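You operate a simulated robot arm through the tools that you are given. There is no shell and no other tool. Be economical: measure what you need, move in short steps, check, and stop when the job is done.

You are at the controls of a simulated two-armed robot. One attempt, no reset.

## Task
Pack the blue and red coils in the big case and latch it.
Fine: lid shut, both latches fastened.
Where things are to end (x, y in the base frame): blue coil within 60 mm of [520, -210]; red coil within 60 mm of [520, -440].
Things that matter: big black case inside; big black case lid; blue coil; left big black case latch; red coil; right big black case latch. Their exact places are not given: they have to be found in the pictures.

The check looks at the end state, three seconds after you hand in, the way a careful person would. Anything else that was tipped, shoved, dropped, spilled or broken makes it a failure. A push-on lid holds only when it is set on centred and level and pressed home; a screw cap is set on level and turned clockwise until tight.

## Robot
Two 7-joint arms with two-finger parallel grippers on one trunk, on a base that drives. Base frame: it is fixed to the floor where the robot stands at the start and does not move with it; the origin is under the middle of the robot, x ahead of it, y to its left, z up; the surface under the hand at the start is at about z = 730. Units: mm, rad, N and s.
The left shoulder is at the start at [50, 209, 1221], the right one opposite. With the tool pointing down near the work surface each hand reaches from about 100 to 880 mm from the robot's upright axis, wherever it stands, measured 20 degrees to its own side. Places, roughly: big black case inside [500, -300, 800]; big black case lid [700, -300, 1000]; left big black case latch [400, -200, 800]; right big black case latch [400, -500, 800]. Payload 4.4 kg a hand.
Tool frame (each hand has its own): the origin (TCP) lies between the finger pads and is the grasp point; the fingertips stand 23 mm ahead of it; z points along the fingers, y is the line along which they close. The gripper opens to 94 mm. The fingers are 38 mm wide and 10 mm thick; the gripper's body (54 by 96 mm) begins 39 mm behind the TCP.
Orientation is told as [roll, pitch, yaw] about the base's x, y, z axes, in that order, counted from this pose: with the fingers straight down and closing along the base's y, the tool's x points along the base's -x, its y along +y and its z along -z.

## Interface
- The arms move only by the tool jog_arm. It takes "left_targets", "right_targets" or both (then of equal length, played together; a hand with none holds still); each is a list of rows, each an object (a shift or turn left out is 0, a gripper value left out holds the last) with "jaw": the closure in counts, from 0 (fully open) to 255 (shut); "slide": the shift along the tool's x, y, z in units of 100 mm (1.0 is 100 mm), a list of three; "rotation": the turn, a rotation vector about the tool's x, y, z in units of 180 degrees (1.0 is 180 degrees), a list of three. In form: [{"jaw": jaw, "slide": [dx, dy, dz], "rotation": [ax, ay, az]}, ...]. A call has 1 to 8 rows; each row is the pose to reach, as a shift and turn from the pose commanded when the call began, along the tool's axes at that moment. A call with a number of a shift or a turn outside -1 to 1 is refused whole. Rows are played at 5 a second. More than 50 mm and 0.15 rad between two rows, or a gripper value outside its range, and nothing of the call is played. A pose out of reach is approached as far as the arm can. The call stops where the force on the tool passes 40 N (or 10 N more than at its start, if that is more) or the arm is blocked; 0.2 s more then pass. Each finger travels about 108 mm/s and halts on what it meets, pressing with about 28 N; the grip force reading is that of the motor and also rises with nothing between the fingers. The clock runs only during rows and for 0.2 s after the last one: add rows that repeat a pose to give the fingers time. The reply holds the time, the measured pose of the TCP, the force on the tool along the base axes, the opening and the grip force, in the units named above and with some noise, with the torque about the TCP (base axes, N m) and any sound that the robot's microphone picked up, and new pictures: "pictures" is both (left out), scene, wrist or none (wrist: the cameras of the hands that moved).
- Cameras (640 x 400 px; columns grow to the right, rows downward): "scene" is now at [157.1, -38.9, 1412.9]; the picture's right is [-0.31, -0.95, 0.00], its down [-0.48, 0.16, -0.87] and it looks along [0.82, -0.27, -0.50] (base axes); focal length 214 px, centre (320, 200). "left" rides on the left gripper at [86, -16, -74] in its tool frame; the picture's right is [0.18, 0.98, 0.00], its down [-0.58, 0.11, -0.81] and it looks along [-0.79, 0.15, 0.59] (tool axes); focal length 243 px, centre (320, 200). "right" rides on the right gripper at [86, 16, -74] in its tool frame; the picture's right is [-0.18, 0.98, 0.00], its down [-0.58, -0.11, -0.81] and it looks along [-0.79, -0.15, 0.59] (tool axes); focal length 243 px, centre (320, 200).
- move_column(by): slides the trunk up (or, below 0, down) by that many mm; the arms and the scene camera ride with it, the base frame stays. It gives what a move gives, with no picture.
- drive_base(legs): drives the robot by 1 to 6 legs, each [ahead, left, turn to the left] in mm, mm and rad, along the robot's own axes; the way and the turn of a leg run together, so that a leg with both is an arc; at most 1500 mm and 3.142 rad a leg. The arms and the cameras ride along, it lands a little off, and it stops where it bumps. It gives what a move gives, and a new picture of the scene camera.
- head_to(pan, tilt): turns the head with the scene camera to pan (to the left, within 1.396 rad either way) and tilt (down, from -0.506 to 1.204), counted from straight ahead of the robot. It gives what a move gives, and a new picture of the scene camera.
- measure_at(camera, pixels): for up to 12 pixels [column, row] of the newest picture of that camera ("zoom" is the newest enlarged one), the place [x, y, z] in the base frame of the surface seen there, good to about 2 mm, but the place of the scene camera against the robot may be out by one fixed shift of up to 25 mm in any direction. It takes no simulated time.
- inspect(camera, box): a new picture of the part [left, top, right, bottom] of that camera's present view, enlarged. It takes no simulated time.
- finish_job(): hands the job in; it is judged then, once.

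Work in short steps. Measure before you move; look again where a grasp or a placing could have gone wrong, and mend it. You have 80 turns and 260 pictures in all, those below and enlarged ones among them. Open the grippers and draw the arms clear of the work before you hand the job in, unless the task says otherwise; then end with one line.

The tools are called after "Request:" as a command line: name --argument value ..., lists and objects as JSON in quotes. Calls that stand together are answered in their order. jog_arm: Moves the arms, as the interface text tells. Its arguments: {"type":"object","properties":{"left_targets":{"type":"array"},"right_targets":{"type":"array"},"pictures":{"type":"string","enum":["both","scene","wrist","none"]}},"required":[]} The other tools are called the same way: move_column (by) slides the trunk up or down; drive_base (legs) drives the base; head_to (pan, tilt) turns the head that bears the scene camera; measure_at (camera, pixels) gives the place of the surface under pixels of a picture; inspect (camera, box) takes an enlarged picture of a part of a camera's view; finish_job () hands the job in.

At the start:

```text
clock: 0.0
left_ee_pos: [583.7, -82.1, 1340.8]
left_tool_rot: [0.0, 0.0, 0.0]
left_force: [0.4, 0.5, 0.6]
left_torque: [-0.04, -0.02, -0.03]
left_finger_gap: 93.7
left_grip_force: 0.0
right_ee_pos: [492.2, -507.6, 1264.7]
right_tool_rot: [0.0, -0.001, 0.0]
right_force: [-0.3, 0.0, 0.0]
right_torque: [0.0, 0.02, 0.01]
right_finger_gap: 94.1
right_grip_force: 0.0
trunk travel left (down, up): [-300.0, 263.0]
robot x, y, heading: [-0.7, -0.6, 0.001]
head pan, tilt: [-0.316, 0.525]
```

scene: 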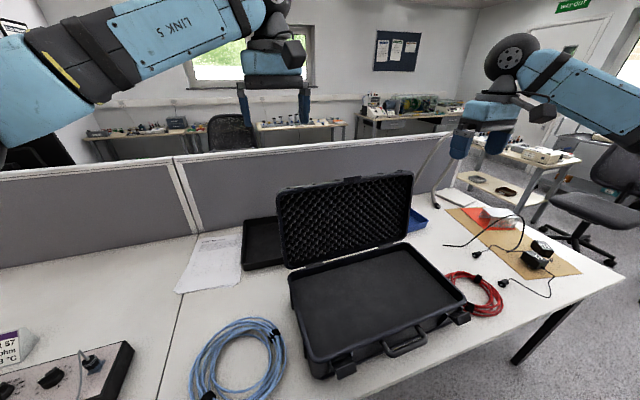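
right: 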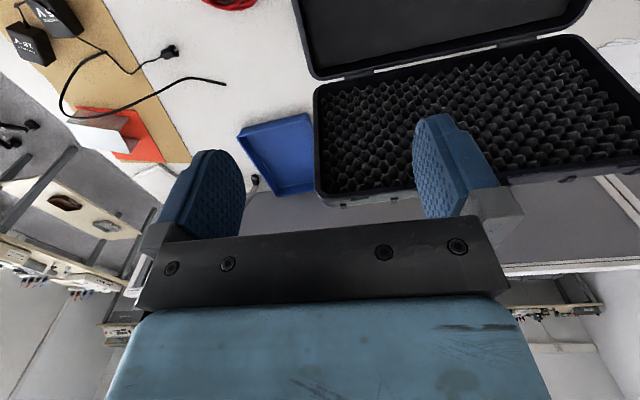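
left: 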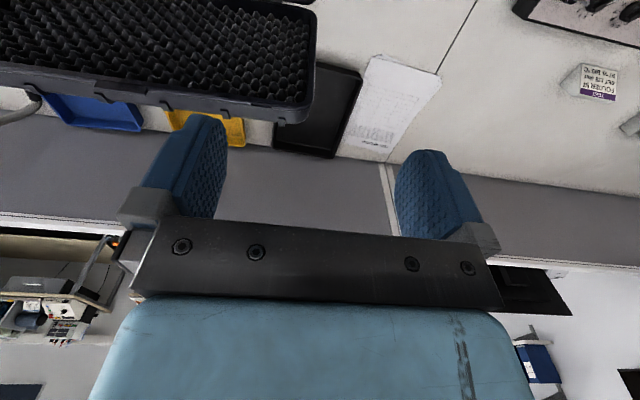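

The scene shows the blue coil around (240,360), the red coil around (475,293), and the open case in the middle with latches near (345,370) and (462,318). I'll enlarge these areas and measure them.

Request:
inspect --camera "scene" --box '[170, 240, 520, 400]'

Request:
measure_at --camera "scene" --pixels '[[265, 330], [205, 345], [272, 365], [452, 280], [500, 300], [490, 313], [345, 368], [462, 318], [300, 275], [410, 245], [370, 290], [400, 180]]'

Request:
head_to --pan -0.5 --tilt 0.95

```text
1.83 times, centred on (345, 320) of scene
```

zoom: 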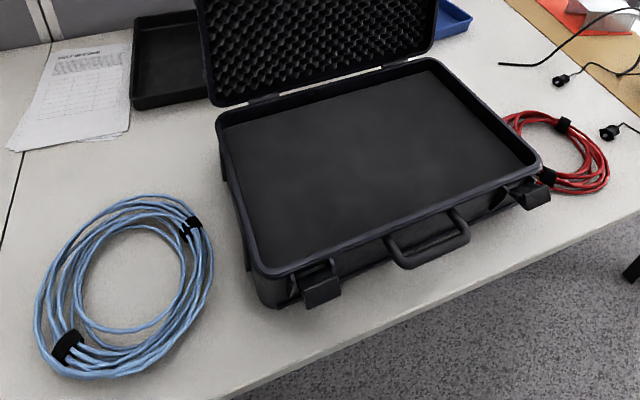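

```text
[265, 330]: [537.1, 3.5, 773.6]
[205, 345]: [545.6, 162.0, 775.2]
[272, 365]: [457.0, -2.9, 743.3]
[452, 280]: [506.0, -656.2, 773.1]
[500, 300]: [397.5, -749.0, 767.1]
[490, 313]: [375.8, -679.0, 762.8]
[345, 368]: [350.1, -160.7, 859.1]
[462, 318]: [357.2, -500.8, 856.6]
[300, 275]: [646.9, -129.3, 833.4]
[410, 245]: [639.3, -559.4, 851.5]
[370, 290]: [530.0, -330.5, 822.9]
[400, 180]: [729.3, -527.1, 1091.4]
```

```text
clock: 0.9
left_ee_pos: [584.0, -82.3, 1340.9]
left_tool_rot: [0.001, -0.001, 0.0]
left_force: [0.1, 0.0, 0.1]
left_torque: [0.01, 0.0, 0.0]
left_finger_gap: 94.3
left_grip_force: 0.0
right_ee_pos: [493.3, -507.8, 1263.7]
right_tool_rot: [0.0, 0.002, -0.001]
right_force: [0.2, 0.7, -0.2]
right_torque: [0.01, -0.01, 0.01]
right_finger_gap: 93.9
right_grip_force: 0.2
trunk travel left (down, up): [-300.0, 263.0]
robot x, y, heading: [0.0, 2.4, -0.001]
head pan, tilt: [-0.499, 0.949]
```

scene: 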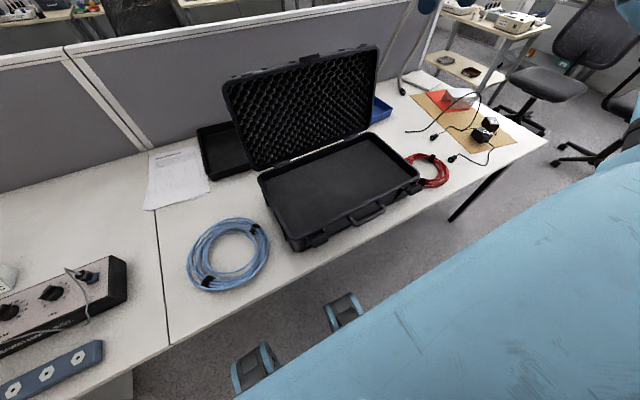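

Both coils and the case are in view. I'll enlarge this view and measure the coils' outlines, the table and the rim.

Request:
inspect --camera "scene" --box '[170, 120, 470, 308]'

Request:
measure_at --camera "scene" --pixels '[[192, 265], [235, 222], [265, 245], [215, 288], [230, 255], [170, 250], [447, 172], [415, 157], [432, 187], [430, 170], [320, 237], [420, 185]]'

```text
2.13 times, centred on (320, 214) of scene
```

zoom: 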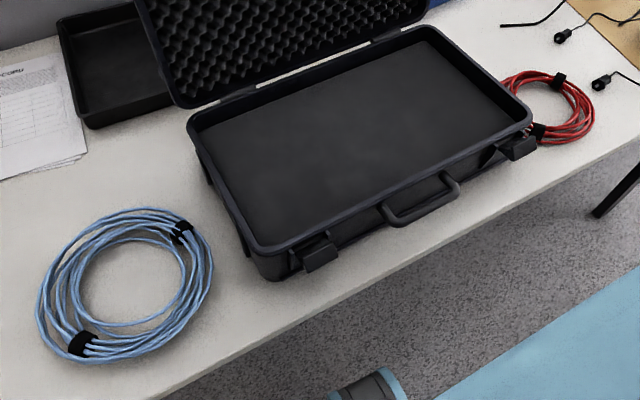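

```text
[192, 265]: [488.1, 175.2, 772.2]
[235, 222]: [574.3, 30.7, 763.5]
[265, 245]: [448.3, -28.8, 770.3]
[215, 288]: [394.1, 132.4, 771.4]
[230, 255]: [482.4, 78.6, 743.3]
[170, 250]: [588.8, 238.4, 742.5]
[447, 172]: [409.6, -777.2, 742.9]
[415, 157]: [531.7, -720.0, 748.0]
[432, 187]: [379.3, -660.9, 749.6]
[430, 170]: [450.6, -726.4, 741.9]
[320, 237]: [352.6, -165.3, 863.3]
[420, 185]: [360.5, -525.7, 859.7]
```

The blue coil is centred near (483,73) with a radius of about 105, and the table reads 742 in the scene camera. I'll lower the trunk, then bring the left hand towards the strap on the right side of the blue coil.

Request:
move_column --by -230

Request:
jog_arm --left_targets '[{"slide": [0.4, 0.3, 0.0]}, {"slide": [0.8, 0.6, 0.2]}, {"slide": [1.0, 0.7, 0.6]}, {"slide": [1.0, 0.7, 1.0]}]' --right_targets '[{"slide": [0.4, -0.3, 0]}, {"slide": [0.8, -0.6, 0]}, {"slide": [0.8, -0.98, 0]}, {"slide": [0.8, -0.98, 0]}]' --pictures "both"

```text
clock: 3.3
left_ee_pos: [584.0, -83.1, 1112.2]
left_tool_rot: [-0.001, -0.001, 0.0]
left_force: [0.4, 1.1, 0.5]
left_torque: [-0.03, -0.01, 0.02]
left_finger_gap: 94.2
left_grip_force: 0.0
right_ee_pos: [492.4, -508.5, 1034.2]
right_tool_rot: [0.0, 0.0, 0.001]
right_force: [0.0, -0.2, -0.1]
right_torque: [-0.02, 0.03, 0.02]
right_finger_gap: 93.9
right_grip_force: 0.1
trunk travel left (down, up): [-70.0, 493.0]
robot x, y, heading: [0.7, 0.7, 0.001]
head pan, tilt: [-0.499, 0.949]
```

```text
refused: row 2 steps farther than a row can; nothing moved
```

The second row was longer than the limit, so I'll use shorter steps.

Request:
jog_arm --left_targets '[{"slide": [0.3, 0.2, 0.25]}, {"slide": [0.6, 0.4, 0.5]}, {"slide": [0.9, 0.6, 0.75]}, {"slide": [1.0, 0.75, 1.0]}]' --right_targets '[{"slide": [0.3, -0.3, 0]}, {"slide": [0.6, -0.6, 0]}, {"slide": [0.8, -0.98, 0]}, {"slide": [0.8, -0.98, 0]}]'

```text
clock: 4.3
left_ee_pos: [482.8, -7.3, 1010.9]
left_tool_rot: [-0.002, 0.0, 0.0]
left_force: [0.2, -0.9, 0.5]
left_torque: [-0.04, 0.02, 0.01]
left_finger_gap: 93.8
left_grip_force: 0.1
right_ee_pos: [419.4, -603.5, 1029.9]
right_tool_rot: [-0.001, 0.011, -0.001]
right_force: [-2.7, -0.3, 8.8]
right_torque: [0.01, -0.15, 0.02]
right_finger_gap: 93.9
right_grip_force: 0.2
right hand out of reach, approached as far as the arm can: row 3, 4
trunk travel left (down, up): [-70.0, 493.0]
robot x, y, heading: [2.5, 1.3, -0.003]
head pan, tilt: [-0.499, 0.949]
```

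scene: 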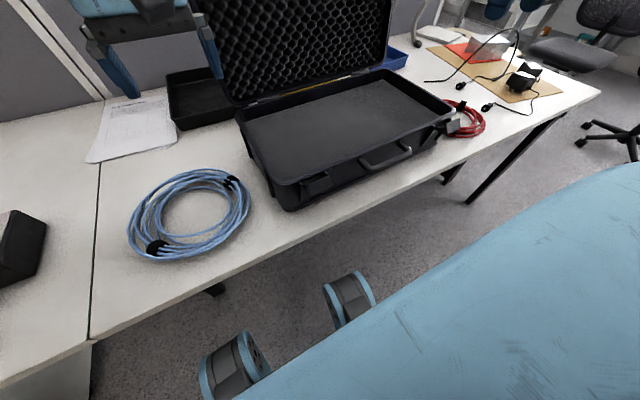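
right: 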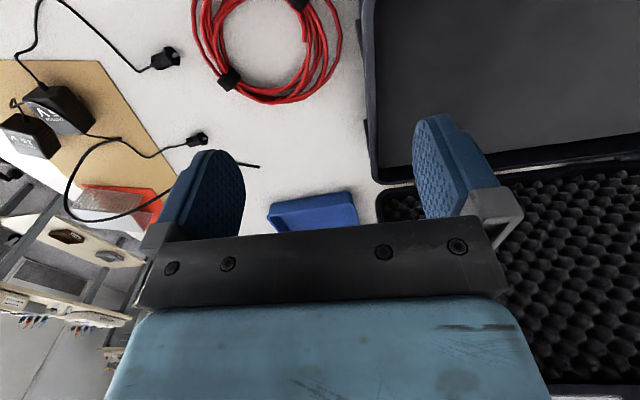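
left: 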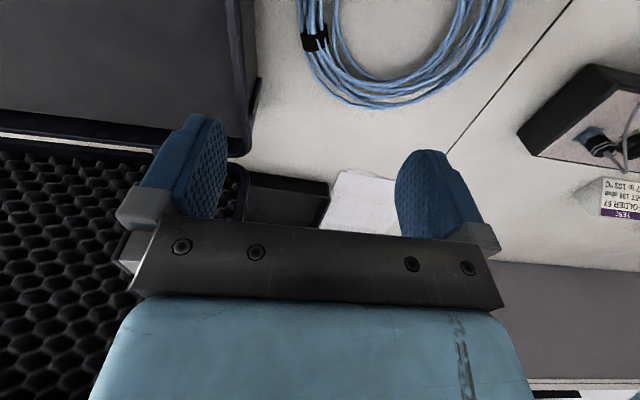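

The left wrist camera shows the blue coil's right-hand strap at (313,38) and the case's corner. The right one shows the red coil. I'll measure with both wrist cameras.

Request:
measure_at --camera "left" --pixels '[[313, 38], [300, 38], [330, 38], [372, 100], [375, 78], [360, 30], [300, 5], [330, 5], [340, 130], [237, 20], [255, 80], [120, 60]]'

Request:
measure_at --camera "right" --pixels '[[230, 78], [298, 3], [270, 98], [268, 88], [338, 40], [326, 40], [200, 30], [215, 30], [265, 40], [365, 100], [380, 170], [450, 80]]'

Request:
measure_at --camera "scene" --pixels '[[157, 247], [231, 182], [190, 213], [100, 190], [238, 125], [290, 185], [410, 75], [449, 103], [350, 120], [320, 185], [452, 128], [385, 160]]'

```text
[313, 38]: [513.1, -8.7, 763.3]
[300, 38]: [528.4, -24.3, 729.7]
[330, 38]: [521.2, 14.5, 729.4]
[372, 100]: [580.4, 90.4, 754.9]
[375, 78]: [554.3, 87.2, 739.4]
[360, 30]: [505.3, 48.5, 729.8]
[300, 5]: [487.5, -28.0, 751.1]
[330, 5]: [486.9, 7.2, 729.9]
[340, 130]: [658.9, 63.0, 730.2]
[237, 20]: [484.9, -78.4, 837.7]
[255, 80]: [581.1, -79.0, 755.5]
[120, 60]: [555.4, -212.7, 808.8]
```

```text
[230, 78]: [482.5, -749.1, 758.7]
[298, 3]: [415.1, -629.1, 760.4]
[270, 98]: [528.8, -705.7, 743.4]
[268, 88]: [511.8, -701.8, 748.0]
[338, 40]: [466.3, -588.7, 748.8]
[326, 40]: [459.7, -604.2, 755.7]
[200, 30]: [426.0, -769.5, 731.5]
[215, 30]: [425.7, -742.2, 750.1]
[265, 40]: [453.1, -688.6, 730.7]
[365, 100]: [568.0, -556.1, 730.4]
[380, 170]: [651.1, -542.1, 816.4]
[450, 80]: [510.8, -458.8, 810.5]
```

```text
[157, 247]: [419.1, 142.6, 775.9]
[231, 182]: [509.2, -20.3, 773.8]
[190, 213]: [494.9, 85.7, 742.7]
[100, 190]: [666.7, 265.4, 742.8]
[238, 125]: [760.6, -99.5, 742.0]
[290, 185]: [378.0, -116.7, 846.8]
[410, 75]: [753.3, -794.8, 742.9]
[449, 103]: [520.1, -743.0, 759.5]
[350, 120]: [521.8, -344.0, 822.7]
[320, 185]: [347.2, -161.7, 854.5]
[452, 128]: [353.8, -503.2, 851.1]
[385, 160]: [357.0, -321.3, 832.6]
```

The wrist cameras agree on a table height of 730 and a case floor near 809. The blue strap is at (513,-9,763) and the coil centre near (487,84). I'll rotate the left hand about 15° so it closes radially, narrow the jaws and descend.

Request:
jog_arm --left_targets '[{"jaw": 80, "slide": [-0.15, -0.01, 0.4], "rotation": [0, 0, -0.043]}, {"slide": [-0.3, -0.01, 0.8], "rotation": [0, 0, -0.085]}, {"slide": [-0.3, -0.01, 1.0], "rotation": [0, 0, -0.085]}]' --pictures "wrist"

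Request:
jog_arm --left_targets '[{"slide": [0, 0, 0.4]}, {"slide": [0, 0, 0.8]}, {"slide": [0, 0, 0.95]}]' --pictures "wrist"

```text
clock: 5.1
left_ee_pos: [513.1, -9.4, 910.4]
left_tool_rot: [0.0, 0.001, 0.268]
left_force: [0.5, 0.4, 0.9]
left_torque: [-0.02, -0.01, -0.02]
left_finger_gap: 64.8
left_grip_force: 0.1
right_ee_pos: [419.8, -604.1, 1034.6]
right_tool_rot: [0.001, -0.001, 0.001]
right_force: [0.1, 0.2, -0.7]
right_torque: [-0.03, 0.01, 0.04]
right_finger_gap: 94.3
right_grip_force: 0.0
trunk travel left (down, up): [-70.0, 493.0]
robot x, y, heading: [-0.5, -1.4, -0.005]
head pan, tilt: [-0.499, 0.949]
```

left: 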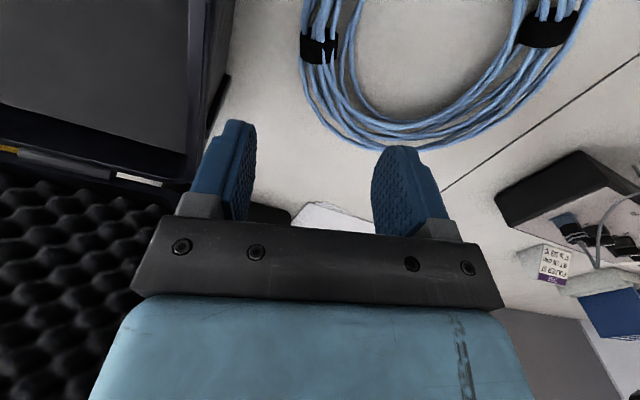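

```text
clock: 5.9
left_ee_pos: [514.2, -9.3, 816.1]
left_tool_rot: [-0.001, 0.0, 0.266]
left_force: [0.4, 0.1, 0.5]
left_torque: [-0.05, -0.02, -0.02]
left_finger_gap: 64.2
left_grip_force: 0.1
right_ee_pos: [419.6, -604.4, 1034.0]
right_tool_rot: [-0.001, 0.0, 0.001]
right_force: [0.2, -0.3, 0.4]
right_torque: [0.0, 0.01, 0.0]
right_finger_gap: 94.0
right_grip_force: 0.1
trunk travel left (down, up): [-70.0, 493.0]
robot x, y, heading: [4.0, -0.2, -0.002]
head pan, tilt: [-0.499, 0.949]
```

left: 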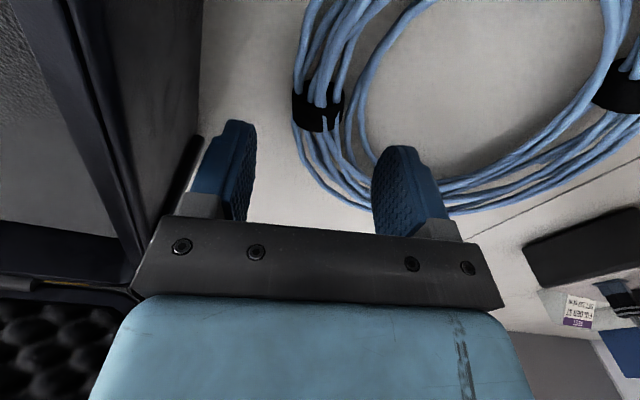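

The strap is at (320,108) with one loose strand inside at (355,120). I'll check where these edges sit against the fingers before descending.

Request:
measure_at --camera "left" --pixels '[[296, 105], [318, 112], [338, 112], [350, 110], [360, 120], [372, 60], [306, 60], [340, 60], [400, 60], [208, 60], [118, 60], [60, 200]]'

```text
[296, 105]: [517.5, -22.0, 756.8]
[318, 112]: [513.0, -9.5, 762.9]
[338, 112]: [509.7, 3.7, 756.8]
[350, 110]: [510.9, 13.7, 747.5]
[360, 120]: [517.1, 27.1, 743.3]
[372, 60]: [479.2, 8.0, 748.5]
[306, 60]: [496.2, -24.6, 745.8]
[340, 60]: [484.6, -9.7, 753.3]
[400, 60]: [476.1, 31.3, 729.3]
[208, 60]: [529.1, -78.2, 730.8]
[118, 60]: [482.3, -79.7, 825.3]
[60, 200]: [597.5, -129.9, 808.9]
```

The bundle with the loose strand spans y of about -23 to +20. I'll shift 8 mm left, widen a little, descend to 756 and close.

Request:
jog_arm --left_targets '[{"jaw": 45, "slide": [0, 0.08, 0.2]}, {"slide": [0, 0.08, 0.45]}, {"slide": [0, 0.08, 0.61]}, {"jaw": 255, "slide": [0, 0.08, 0.61]}, {"slide": [0, 0.08, 0.61]}, {"slide": [0, 0.08, 0.61]}]' --pictures "wrist"

```text
clock: 7.3
left_ee_pos: [512.3, -0.5, 755.4]
left_tool_rot: [0.0, 0.0, 0.265]
left_force: [-0.6, -1.7, -0.2]
left_torque: [0.04, -0.12, 0.19]
left_finger_gap: 35.4
left_grip_force: 27.7
right_ee_pos: [419.9, -603.6, 1034.0]
right_tool_rot: [-0.001, 0.0, -0.001]
right_force: [0.2, -0.3, 0.3]
right_torque: [0.0, -0.01, 0.03]
right_finger_gap: 94.0
right_grip_force: 0.1
trunk travel left (down, up): [-70.0, 493.0]
robot x, y, heading: [-2.4, 2.5, -0.004]
head pan, tilt: [-0.499, 0.949]
```

left: 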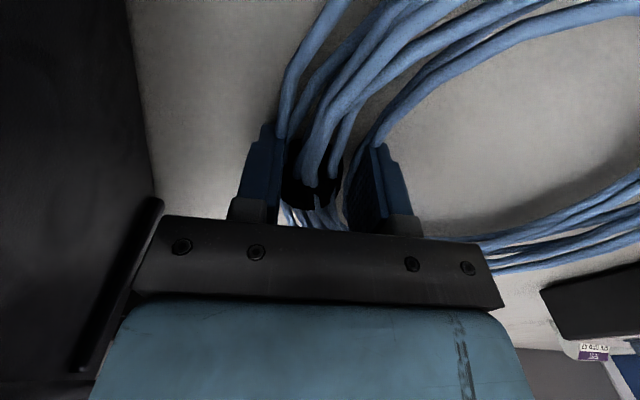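

The bundle is gripped with a gap of 35 mm. I'll lift 100 mm and check how it hangs.

Request:
jog_arm --left_targets '[{"slide": [0, 0, -0.2]}, {"slide": [0, 0, -0.45]}, {"slide": [0, 0, -0.7]}, {"slide": [0, 0, -1.0]}, {"slide": [0, 0, -1.0]}]' --pictures "both"

```text
clock: 8.5
left_ee_pos: [512.3, -0.9, 856.1]
left_tool_rot: [0.0, 0.002, 0.268]
left_force: [0.8, -0.2, -0.1]
left_torque: [-0.01, 0.02, 0.0]
left_finger_gap: 0.0
left_grip_force: 28.2
right_ee_pos: [419.1, -604.9, 1034.5]
right_tool_rot: [0.0, 0.002, -0.001]
right_force: [-0.4, 0.5, 1.2]
right_torque: [-0.02, 0.0, -0.01]
right_finger_gap: 94.1
right_grip_force: 0.0
trunk travel left (down, up): [-70.0, 493.0]
robot x, y, heading: [0.9, -1.7, 0.002]
head pan, tilt: [-0.499, 0.949]
```

scene: 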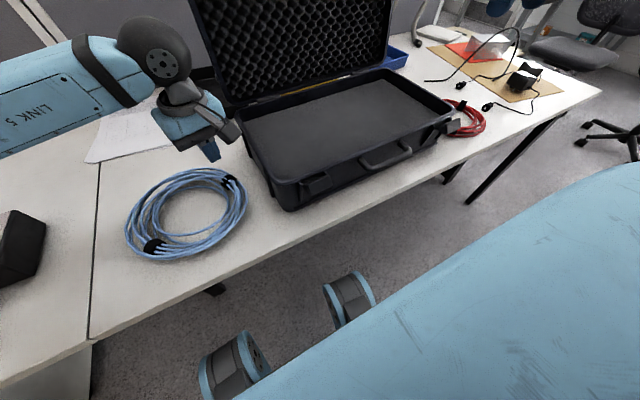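
left: 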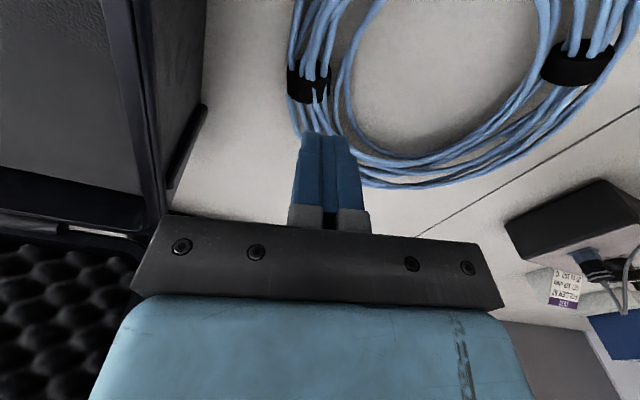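

The coil slipped out: the jaws shut to 0 and the coil still lies on the table. I was gripping above the bundle's middle, so I'll measure its new place and regrip lower.

Request:
measure_at --camera "left" --pixels '[[290, 80], [308, 88], [330, 90], [340, 90], [352, 100], [300, 40], [385, 160], [575, 65], [315, 20], [340, 140]]'

Request:
inspect --camera "left" --box '[240, 0, 420, 140]'

```text
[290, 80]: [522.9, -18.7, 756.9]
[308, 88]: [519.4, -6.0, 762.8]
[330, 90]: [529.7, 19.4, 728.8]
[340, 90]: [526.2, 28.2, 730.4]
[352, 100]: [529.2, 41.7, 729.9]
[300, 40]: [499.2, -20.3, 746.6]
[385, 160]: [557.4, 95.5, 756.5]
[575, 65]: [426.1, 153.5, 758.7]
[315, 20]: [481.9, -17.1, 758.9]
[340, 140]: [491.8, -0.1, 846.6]
```

```text
2.86 times, centred on (330, 70) of left
```

zoom: 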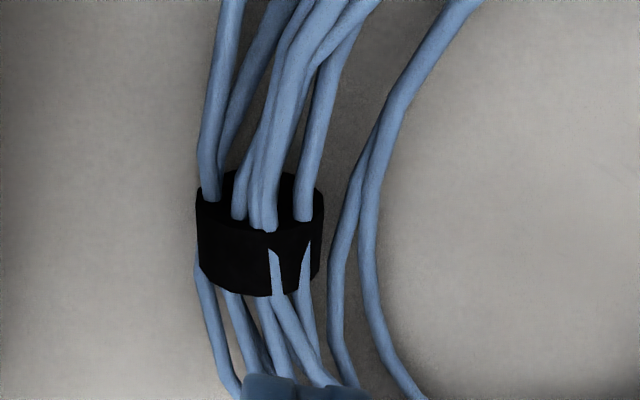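

The strap is a cylinder about 33 mm across, centred at (521,-5,746). I'll centre on it, go down to 754, grip, and lift only a little at first.

Request:
jog_arm --left_targets '[{"jaw": 60, "slide": [-0.07, -0.06, 0]}, {"slide": [-0.07, -0.06, 0.4]}, {"slide": [-0.07, -0.06, 0.8]}, {"slide": [-0.07, -0.06, 1.0]}]' --pictures "none"

Request:
jog_arm --left_targets '[{"slide": [0, 0, 0.025]}, {"jaw": 255, "slide": [0, 0, 0.025]}, {"slide": [0, 0, 0.025]}, {"slide": [0, 0, 0.025]}, {"slide": [0, 0, -0.03]}, {"slide": [0, 0, -0.1]}, {"slide": [0, 0, -0.15]}]' --pictures "both"

```text
clock: 9.5
left_ee_pos: [520.0, -6.4, 754.5]
left_tool_rot: [-0.002, 0.001, 0.266]
left_force: [0.0, -0.3, 0.1]
left_torque: [-0.01, -0.03, 0.0]
left_finger_gap: 71.8
left_grip_force: 0.0
right_ee_pos: [419.4, -604.4, 1033.9]
right_tool_rot: [-0.001, 0.001, 0.0]
right_force: [-0.6, 0.0, 0.6]
right_torque: [-0.02, 0.01, 0.01]
right_finger_gap: 94.0
right_grip_force: 0.0
trunk travel left (down, up): [-70.0, 493.0]
robot x, y, heading: [2.5, -1.8, -0.003]
head pan, tilt: [-0.499, 0.949]
```

```text
clock: 11.1
left_ee_pos: [520.2, -4.7, 769.8]
left_tool_rot: [0.002, 0.0, 0.268]
left_force: [2.1, 0.6, -3.5]
left_torque: [-0.19, -0.04, -0.1]
left_finger_gap: 34.4
left_grip_force: 27.4
right_ee_pos: [418.7, -604.7, 1033.4]
right_tool_rot: [-0.001, 0.0, -0.001]
right_force: [-0.8, 0.1, -0.6]
right_torque: [-0.02, -0.04, -0.02]
right_finger_gap: 93.9
right_grip_force: 0.0
trunk travel left (down, up): [-70.0, 493.0]
robot x, y, heading: [-2.1, 2.4, -0.002]
head pan, tilt: [-0.499, 0.949]
```

scene: 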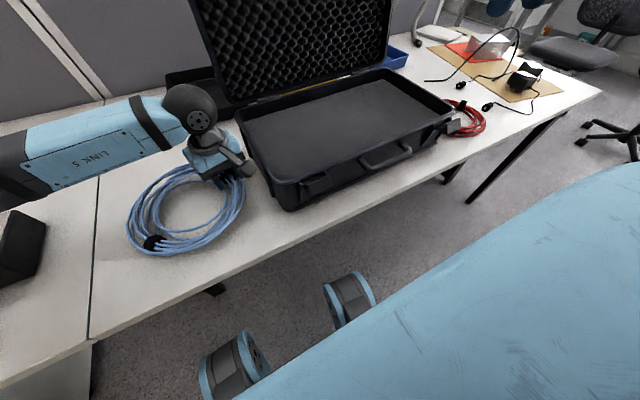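
left: 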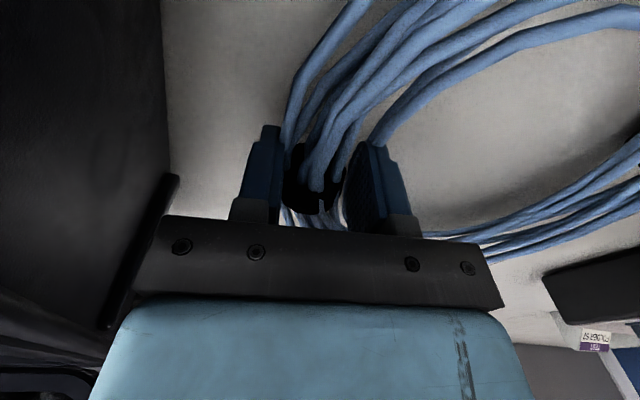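

It's holding, with about 3.5 N of load and a gap of 34 mm. I'll continue lifting slowly.

Request:
jog_arm --left_targets '[{"slide": [0, 0, -0.07]}, {"slide": [0, 0, -0.15]}, {"slide": [0, 0, -0.22]}, {"slide": [0, 0, -0.3]}, {"slide": [0, 0, -0.38]}, {"slide": [0, 0, -0.45]}]' --pictures "both"

```text
clock: 12.5
left_ee_pos: [519.5, -5.6, 814.9]
left_tool_rot: [-0.002, 0.0, 0.268]
left_force: [0.9, 0.4, -3.4]
left_torque: [-0.15, -0.01, -0.07]
left_finger_gap: 32.8
left_grip_force: 28.1
right_ee_pos: [419.4, -604.9, 1033.3]
right_tool_rot: [0.0, 0.001, 0.0]
right_force: [0.5, 0.0, 0.2]
right_torque: [-0.03, -0.02, 0.0]
right_finger_gap: 94.2
right_grip_force: 0.0
trunk travel left (down, up): [-70.0, 493.0]
robot x, y, heading: [-0.7, -2.2, 0.006]
head pan, tilt: [-0.499, 0.949]
```

scene: 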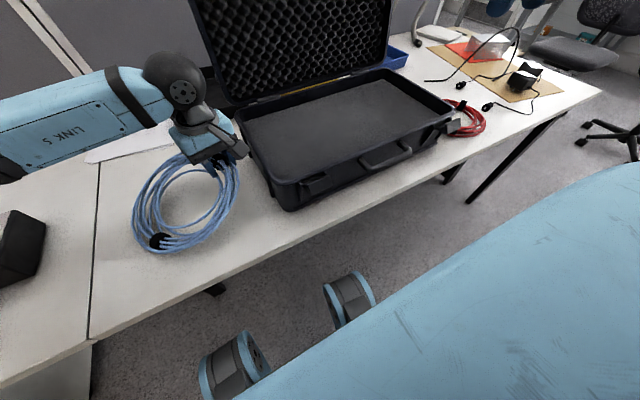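
left: 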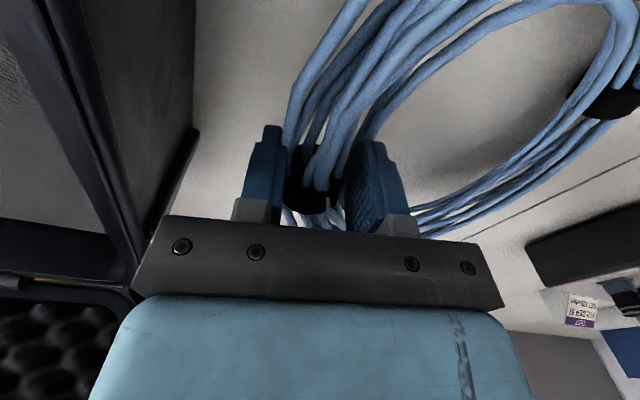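

The coil pivots with its far edge still on the table. I'll keep lifting slowly and check whether it hangs securely.

Request:
jog_arm --left_targets '[{"slide": [0, 0, -0.07]}, {"slide": [0, 0, -0.14]}, {"slide": [0, 0, -0.21]}, {"slide": [0, 0, -0.28]}, {"slide": [0, 0, -0.36]}, {"slide": [0, 0, -0.44]}, {"slide": [0, 0, -0.52]}, {"slide": [0, 0, -0.6]}]' --pictures "both"

```text
clock: 14.3
left_ee_pos: [520.4, -4.8, 874.9]
left_tool_rot: [0.001, 0.001, 0.268]
left_force: [-0.4, 0.4, -4.2]
left_torque: [-0.15, -0.02, -0.03]
left_finger_gap: 32.6
left_grip_force: 28.0
right_ee_pos: [419.0, -604.8, 1033.6]
right_tool_rot: [0.0, 0.0, 0.0]
right_force: [-0.2, -1.0, -0.2]
right_torque: [0.01, -0.01, 0.05]
right_finger_gap: 94.0
right_grip_force: 0.1
trunk travel left (down, up): [-70.0, 493.0]
robot x, y, heading: [-3.0, 1.9, -0.003]
head pan, tilt: [-0.499, 0.949]
```

scene: 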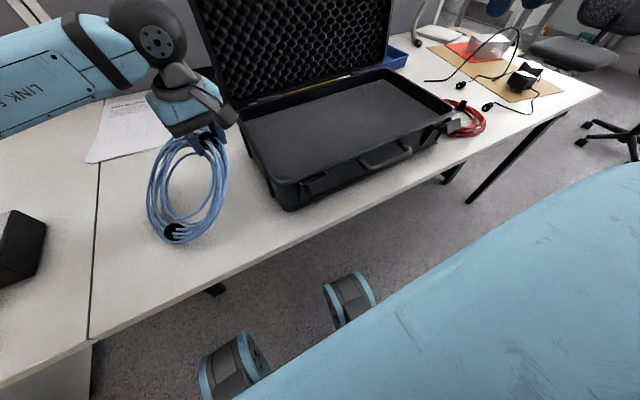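
left: 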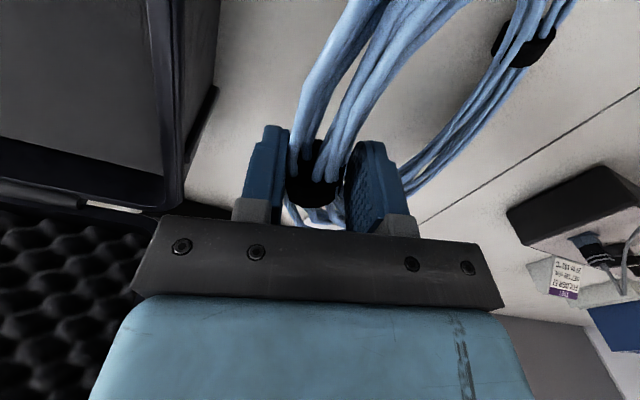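

The grip is steady at a gap of 32.6 mm. I'll continue raising slowly until the coil hangs free above rim height.

Request:
jog_arm --left_targets '[{"slide": [0, 0, -0.08]}, {"slide": [0, 0, -0.19]}, {"slide": [0, 0, -0.31]}, {"slide": [0, 0, -0.43]}, {"slide": [0, 0, -0.55]}, {"slide": [0, 0, -0.67]}, {"slide": [0, 0, -0.79]}, {"slide": [0, 0, -0.9]}]' --pictures "scene"

Request:
jog_arm --left_targets '[{"slide": [0, 0, -0.08]}, {"slide": [0, 0, -0.19]}, {"slide": [0, 0, -0.31]}, {"slide": [0, 0, -0.43]}, {"slide": [0, 0, -0.55]}, {"slide": [0, 0, -0.67]}, {"slide": [0, 0, -0.79]}, {"slide": [0, 0, -0.9]}]' --pictures "scene"

```text
clock: 16.1
left_ee_pos: [519.6, -5.5, 964.8]
left_tool_rot: [0.001, 0.002, 0.267]
left_force: [0.9, -0.8, -6.0]
left_torque: [-0.29, -0.1, -0.01]
left_finger_gap: 32.9
left_grip_force: 28.0
right_ee_pos: [418.6, -605.3, 1034.5]
right_tool_rot: [-0.002, 0.001, -0.001]
right_force: [0.1, -0.8, -0.5]
right_torque: [-0.01, 0.02, 0.0]
right_finger_gap: 94.0
right_grip_force: 0.1
trunk travel left (down, up): [-70.0, 493.0]
robot x, y, heading: [4.0, -0.5, 0.0]
head pan, tilt: [-0.499, 0.949]
```

scene: 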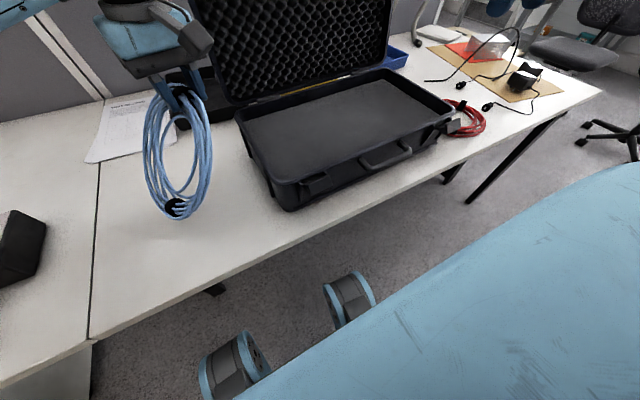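

```text
clock: 17.9
left_ee_pos: [521.4, -4.5, 1055.1]
left_tool_rot: [0.0, 0.003, 0.267]
left_force: [-1.0, 0.5, -6.5]
left_torque: [-0.25, -0.07, 0.01]
left_finger_gap: 32.8
left_grip_force: 28.0
right_ee_pos: [419.5, -604.3, 1034.1]
right_tool_rot: [0.0, 0.0, 0.0]
right_force: [0.5, 1.0, -0.1]
right_torque: [0.0, 0.03, -0.02]
right_finger_gap: 94.0
right_grip_force: 0.1
trunk travel left (down, up): [-70.0, 493.0]
robot x, y, heading: [0.8, 2.5, -0.003]
head pan, tilt: [-0.499, 0.949]
```

scene: 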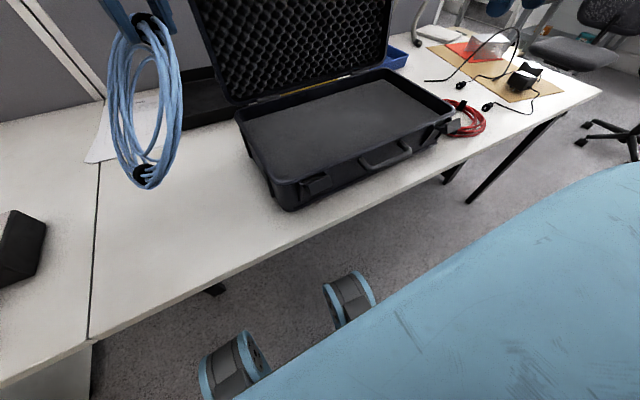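

The coil weighs about 0.66 kg and hangs securely with a constant gap. I'll raise the trunk 60 mm for rim clearance and drive right by 190 mm to bring it over the left half of the case.

Request:
move_column --by 60

Request:
drive_base --legs '[[-5, -95, 0], [-4, -95, 0]]'

```text
clock: 18.9
left_ee_pos: [521.5, -6.4, 1114.1]
left_tool_rot: [0.001, 0.003, 0.267]
left_force: [0.4, -0.6, -4.9]
left_torque: [-0.29, -0.13, 0.02]
left_finger_gap: 32.7
left_grip_force: 28.1
right_ee_pos: [419.5, -605.1, 1093.9]
right_tool_rot: [-0.001, 0.0, 0.0]
right_force: [-0.4, -0.8, -0.7]
right_torque: [-0.02, 0.01, -0.03]
right_finger_gap: 94.0
right_grip_force: 0.0
trunk travel left (down, up): [-130.0, 433.0]
robot x, y, heading: [0.6, 0.7, -0.001]
head pan, tilt: [-0.499, 0.949]
```

```text
clock: 21.5
left_ee_pos: [511.8, -194.0, 1114.5]
left_tool_rot: [0.0, 0.001, 0.266]
left_force: [-0.1, -0.1, -6.0]
left_torque: [-0.27, -0.12, 0.0]
left_finger_gap: 32.5
left_grip_force: 27.8
right_ee_pos: [410.5, -794.1, 1093.7]
right_tool_rot: [0.0, 0.001, -0.001]
right_force: [0.0, -0.5, 0.3]
right_torque: [-0.01, 0.0, 0.01]
right_finger_gap: 94.0
right_grip_force: 0.1
trunk travel left (down, up): [-130.0, 433.0]
robot x, y, heading: [-8.1, -192.4, 0.0]
head pan, tilt: [-0.499, 0.949]
```

scene: 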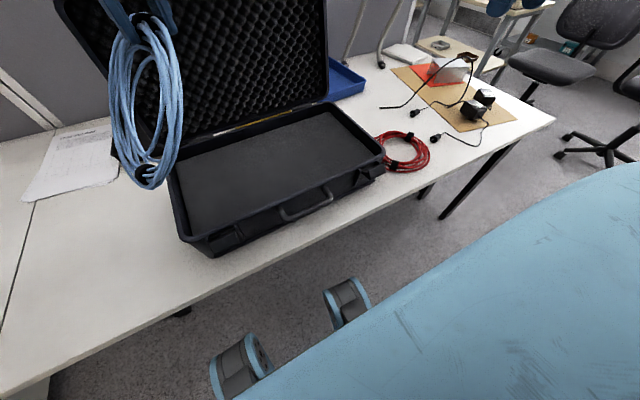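

I'll pan the head towards the case and then measure the coil's lowest points and the case's inner edges.

Request:
head_to --pan -0.2 --tilt 0.95

Request:
inspect --camera "scene" --box '[160, 20, 560, 270]'

```text
clock: 22.3
left_ee_pos: [513.4, -193.7, 1114.1]
left_tool_rot: [0.0, 0.001, 0.267]
left_force: [-0.6, -0.7, -5.0]
left_torque: [-0.24, -0.09, -0.02]
left_finger_gap: 32.4
left_grip_force: 28.3
right_ee_pos: [410.6, -793.8, 1093.1]
right_tool_rot: [0.0, -0.001, -0.001]
right_force: [0.4, 0.0, -0.8]
right_torque: [-0.05, 0.05, 0.0]
right_finger_gap: 94.2
right_grip_force: 0.1
trunk travel left (down, up): [-130.0, 433.0]
robot x, y, heading: [-9.8, -188.9, 0.001]
head pan, tilt: [-0.201, 0.949]
```

scene: 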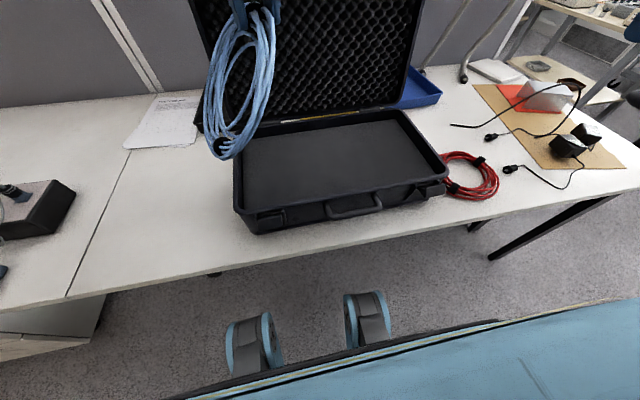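

```text
1.60 times, centred on (360, 145) of scene
```

zoom: 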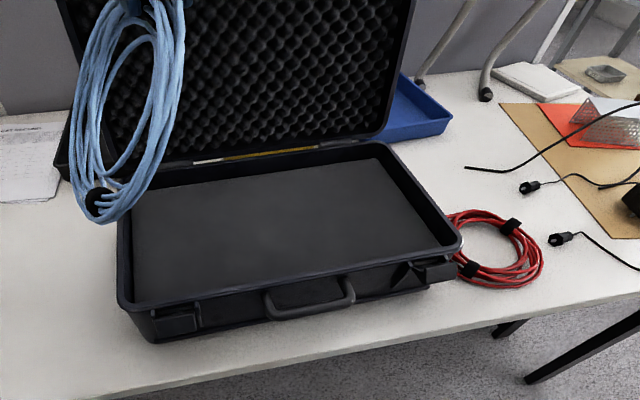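

I'm measuring the coil's bottom and the case's inner corners.

Request:
measure_at --camera "zoom" --pixels '[[105, 220], [95, 205], [75, 185], [160, 150], [140, 298], [128, 306], [433, 245], [455, 240], [378, 162], [385, 147], [140, 200], [175, 318]]'

```text
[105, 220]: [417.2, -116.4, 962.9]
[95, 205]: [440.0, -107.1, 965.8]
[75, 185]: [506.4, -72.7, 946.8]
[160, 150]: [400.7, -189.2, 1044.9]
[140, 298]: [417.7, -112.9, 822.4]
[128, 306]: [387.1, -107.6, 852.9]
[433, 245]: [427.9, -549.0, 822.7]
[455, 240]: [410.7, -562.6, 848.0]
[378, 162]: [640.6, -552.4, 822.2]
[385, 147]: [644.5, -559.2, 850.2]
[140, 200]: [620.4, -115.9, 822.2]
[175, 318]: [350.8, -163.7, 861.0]
```

The hanging coil's lowest point lies about 60 mm further left than I want, and the case floor spans roughly x 415–645, y -100 to -538. I'll shift the hand to about (532,-246), then descend 95 mm and look.

Request:
jog_arm --left_targets '[{"slide": [-0.02, -0.18, 0]}, {"slide": [-0.04, -0.36, 0]}, {"slide": [-0.05, -0.55, 0]}, {"slide": [-0.05, -0.55, 0]}]' --pictures "none"

Request:
jog_arm --left_targets '[{"slide": [0, 0, 0.1]}, {"slide": [0, 0, 0.25]}, {"slide": [0, 0, 0.4]}, {"slide": [0, 0, 0.55]}, {"slide": [0, 0, 0.7]}, {"slide": [0, 0, 0.85]}, {"slide": [0, 0, 0.95]}]' --pictures "both"

```text
clock: 23.3
left_ee_pos: [531.4, -246.4, 1114.4]
left_tool_rot: [-0.002, 0.0, 0.269]
left_force: [-0.4, 0.6, -5.5]
left_torque: [-0.26, -0.08, 0.0]
left_finger_gap: 32.4
left_grip_force: 27.6
right_ee_pos: [410.3, -793.1, 1093.6]
right_tool_rot: [0.002, 0.0, 0.0]
right_force: [0.4, 0.5, 0.0]
right_torque: [-0.03, 0.0, 0.01]
right_finger_gap: 93.9
right_grip_force: 0.1
trunk travel left (down, up): [-130.0, 433.0]
robot x, y, heading: [-11.4, -189.0, -0.001]
head pan, tilt: [-0.201, 0.949]
```

```text
clock: 24.9
left_ee_pos: [533.2, -246.1, 1019.6]
left_tool_rot: [-0.002, -0.002, 0.267]
left_force: [0.1, 0.0, -5.3]
left_torque: [-0.29, -0.1, 0.02]
left_finger_gap: 32.4
left_grip_force: 27.3
right_ee_pos: [411.2, -794.1, 1094.6]
right_tool_rot: [0.0, 0.0, 0.0]
right_force: [0.0, 0.4, 0.0]
right_torque: [-0.01, -0.03, 0.0]
right_finger_gap: 93.9
right_grip_force: 0.1
trunk travel left (down, up): [-130.0, 433.0]
robot x, y, heading: [-10.6, -190.9, 0.001]
head pan, tilt: [-0.201, 0.949]
```

scene: 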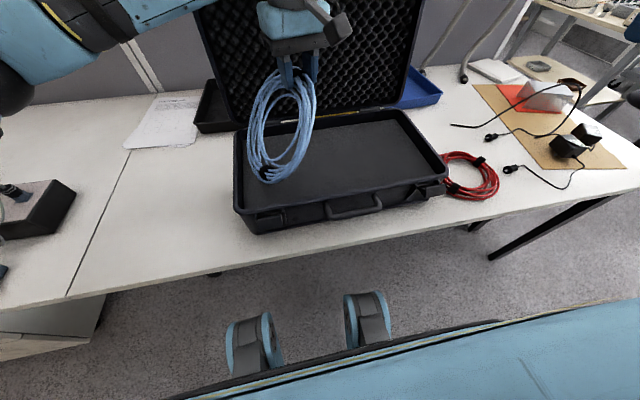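
left: 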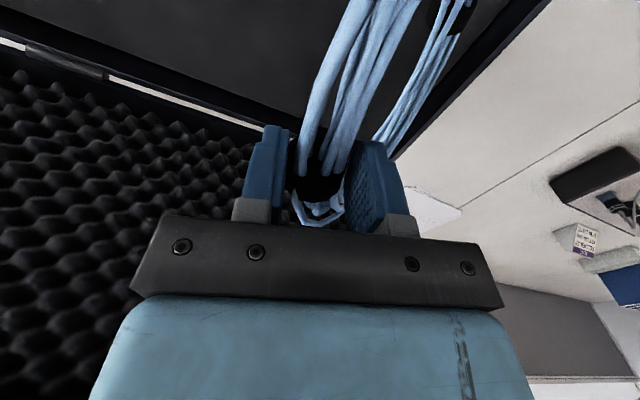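

The coil is now over the case's left half. I'll measure its lower edge before touching down.

Request:
inspect --camera "scene" --box '[220, 60, 380, 240]'

Request:
measure_at --camera "scene" --pixels '[[268, 178], [255, 165], [249, 150], [252, 120], [290, 172], [310, 120], [262, 180]]'

```text
2.22 times, centred on (300, 150) of scene
```

zoom: 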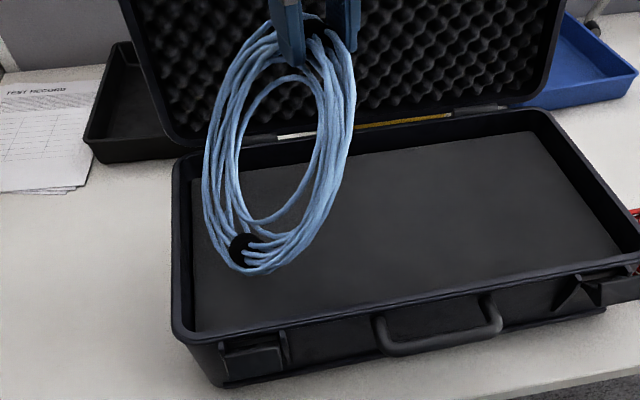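

```text
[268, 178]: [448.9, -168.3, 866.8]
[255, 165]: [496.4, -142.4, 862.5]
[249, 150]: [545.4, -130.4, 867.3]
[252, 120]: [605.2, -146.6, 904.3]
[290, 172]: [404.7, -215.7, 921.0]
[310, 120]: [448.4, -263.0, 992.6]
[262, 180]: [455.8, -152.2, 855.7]
```

The coil's bottom is about 40 mm above the floor with its left edge inside the wall. I'll touch it down and lay it over by moving the hand right while descending.

Request:
jog_arm --left_targets '[{"slide": [0.015, 0.07, 0.15]}, {"slide": [0.033, 0.144, 0.28]}, {"slide": [0.033, 0.144, 0.38]}, {"slide": [0.033, 0.06, 0.5]}, {"slide": [0.032, -0.05, 0.58]}, {"slide": [0.032, -0.157, 0.66]}, {"slide": [0.034, -0.24, 0.75]}, {"slide": [0.036, -0.32, 0.84]}]' --pictures "both"

```text
clock: 26.7
left_ee_pos: [535.4, -279.6, 935.5]
left_tool_rot: [0.0, 0.001, 0.268]
left_force: [0.6, 0.9, -3.2]
left_torque: [0.13, 0.12, -0.07]
left_finger_gap: 32.6
left_grip_force: 27.9
right_ee_pos: [409.7, -793.7, 1093.1]
right_tool_rot: [0.001, 0.001, 0.0]
right_force: [0.4, -0.1, -0.1]
right_torque: [0.0, 0.0, -0.01]
right_finger_gap: 94.1
right_grip_force: 0.1
trunk travel left (down, up): [-130.0, 433.0]
robot x, y, heading: [-9.7, -186.9, -0.0]
head pan, tilt: [-0.201, 0.949]
```

scene: 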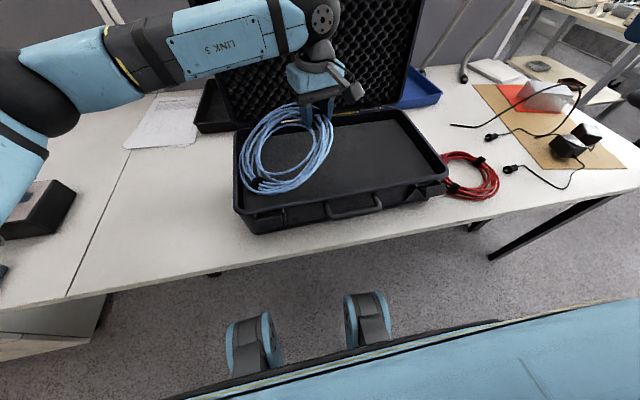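
left: 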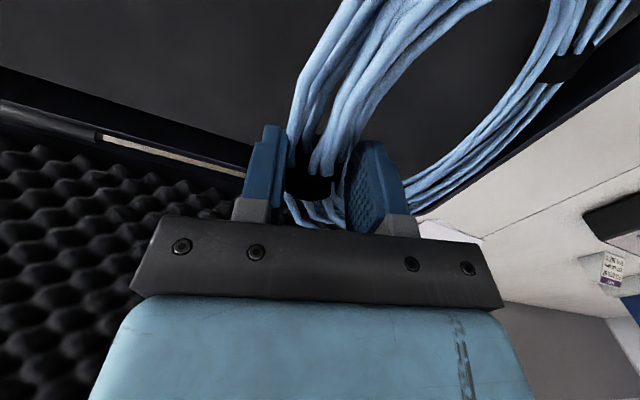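

It's laying over as intended. I'll check the front and left edges against the rim.

Request:
measure_at --camera "scene" --pixels '[[262, 188], [246, 175], [244, 155], [252, 128], [285, 190], [310, 178], [290, 107]]'

Request:
inspect --camera "scene" --box '[220, 80, 380, 240]'

```text
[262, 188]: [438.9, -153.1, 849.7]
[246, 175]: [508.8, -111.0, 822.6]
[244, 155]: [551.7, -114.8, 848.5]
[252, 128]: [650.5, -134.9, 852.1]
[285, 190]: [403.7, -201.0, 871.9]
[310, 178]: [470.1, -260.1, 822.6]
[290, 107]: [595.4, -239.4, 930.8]
```

```text
2.50 times, centred on (300, 160) of scene
```

zoom: 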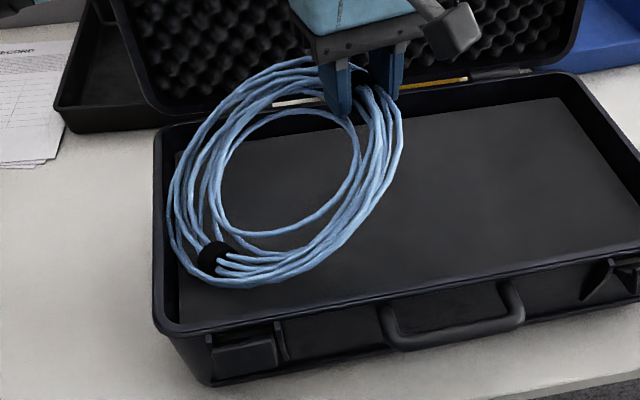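

The left edge sits at the wall and the front edge is inside the rim. I'll finish laying it down, nudging slightly away from the front wall.

Request:
jog_arm --left_targets '[{"slide": [-0.02, -0.09, 0.11]}, {"slide": [-0.035, -0.175, 0.22]}, {"slide": [-0.045, -0.25, 0.38]}, {"slide": [-0.05, -0.32, 0.55]}, {"slide": [-0.053, -0.377, 0.72]}, {"slide": [-0.065, -0.4, 0.85]}, {"slide": [-0.074, -0.414, 0.97]}]' --pictures "both"

```text
clock: 28.3
left_ee_pos: [552.9, -316.5, 842.1]
left_tool_rot: [-0.002, -0.001, 0.266]
left_force: [-5.5, 7.8, 23.6]
left_torque: [0.21, 0.04, 0.09]
left_finger_gap: 32.8
left_grip_force: 28.6
right_ee_pos: [408.4, -794.2, 1096.2]
right_tool_rot: [0.0, -0.002, -0.001]
right_force: [0.3, -0.3, 0.1]
right_torque: [0.01, 0.02, 0.01]
right_finger_gap: 93.9
right_grip_force: 0.0
trunk travel left (down, up): [-130.0, 433.0]
robot x, y, heading: [-8.1, -188.8, 0.002]
head pan, tilt: [-0.201, 0.949]
```

scene: 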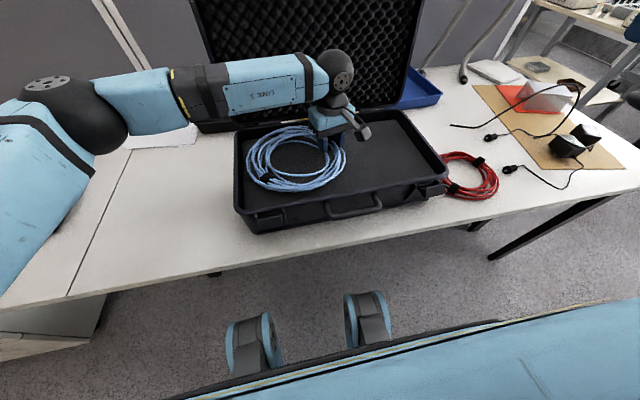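
left: 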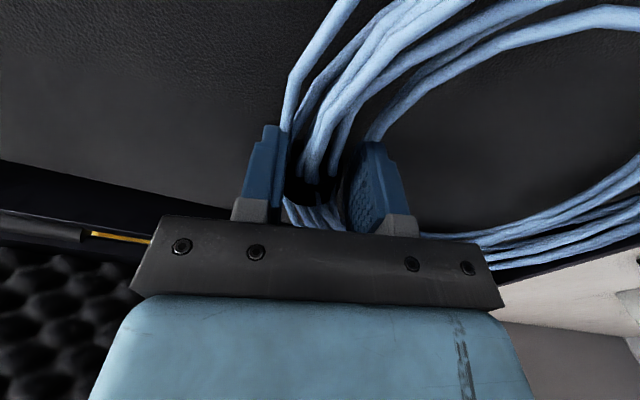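

The coil is flat on the case floor, pressing with about 24 N. I'll open the jaws and raise the hand straight up.

Request:
jog_arm --left_targets '[{"slide": [0, 0, -0.02]}, {"jaw": 90, "slide": [0, 0, -0.02]}, {"slide": [0, 0, -0.02]}, {"slide": [0, 0, -0.2]}, {"slide": [0, 0, -0.5]}, {"slide": [0, 0, -0.95]}]' --pictures "both"

```text
clock: 29.7
left_ee_pos: [552.8, -316.4, 935.2]
left_tool_rot: [-0.001, 0.0, 0.267]
left_force: [0.6, 0.3, 0.0]
left_torque: [-0.01, 0.03, 0.03]
left_finger_gap: 60.9
left_grip_force: 0.0
right_ee_pos: [409.4, -794.2, 1094.9]
right_tool_rot: [0.0, -0.003, 0.001]
right_force: [-0.4, -0.2, 0.2]
right_torque: [0.02, 0.03, 0.01]
right_finger_gap: 94.2
right_grip_force: 0.1
trunk travel left (down, up): [-130.0, 433.0]
robot x, y, heading: [-10.4, -191.0, -0.001]
head pan, tilt: [-0.201, 0.949]
```

scene: 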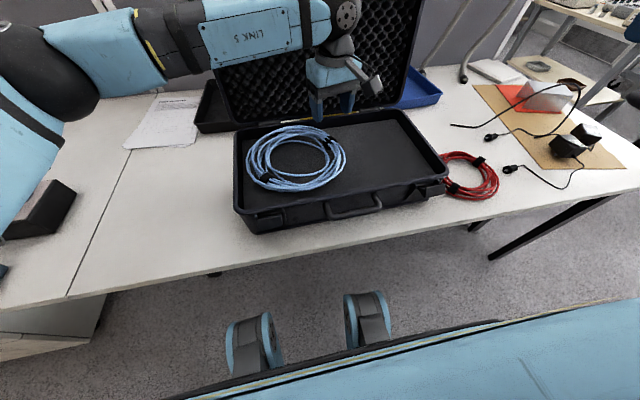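
left: 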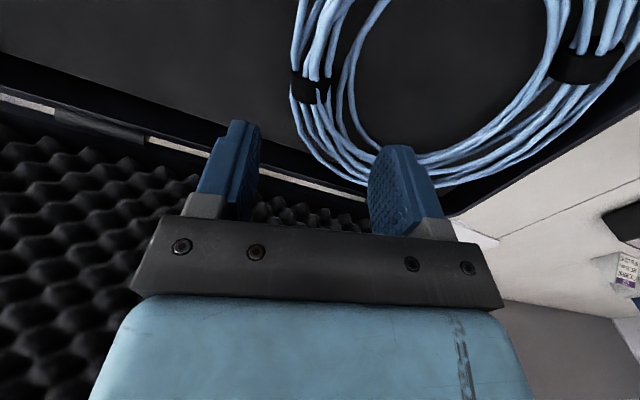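

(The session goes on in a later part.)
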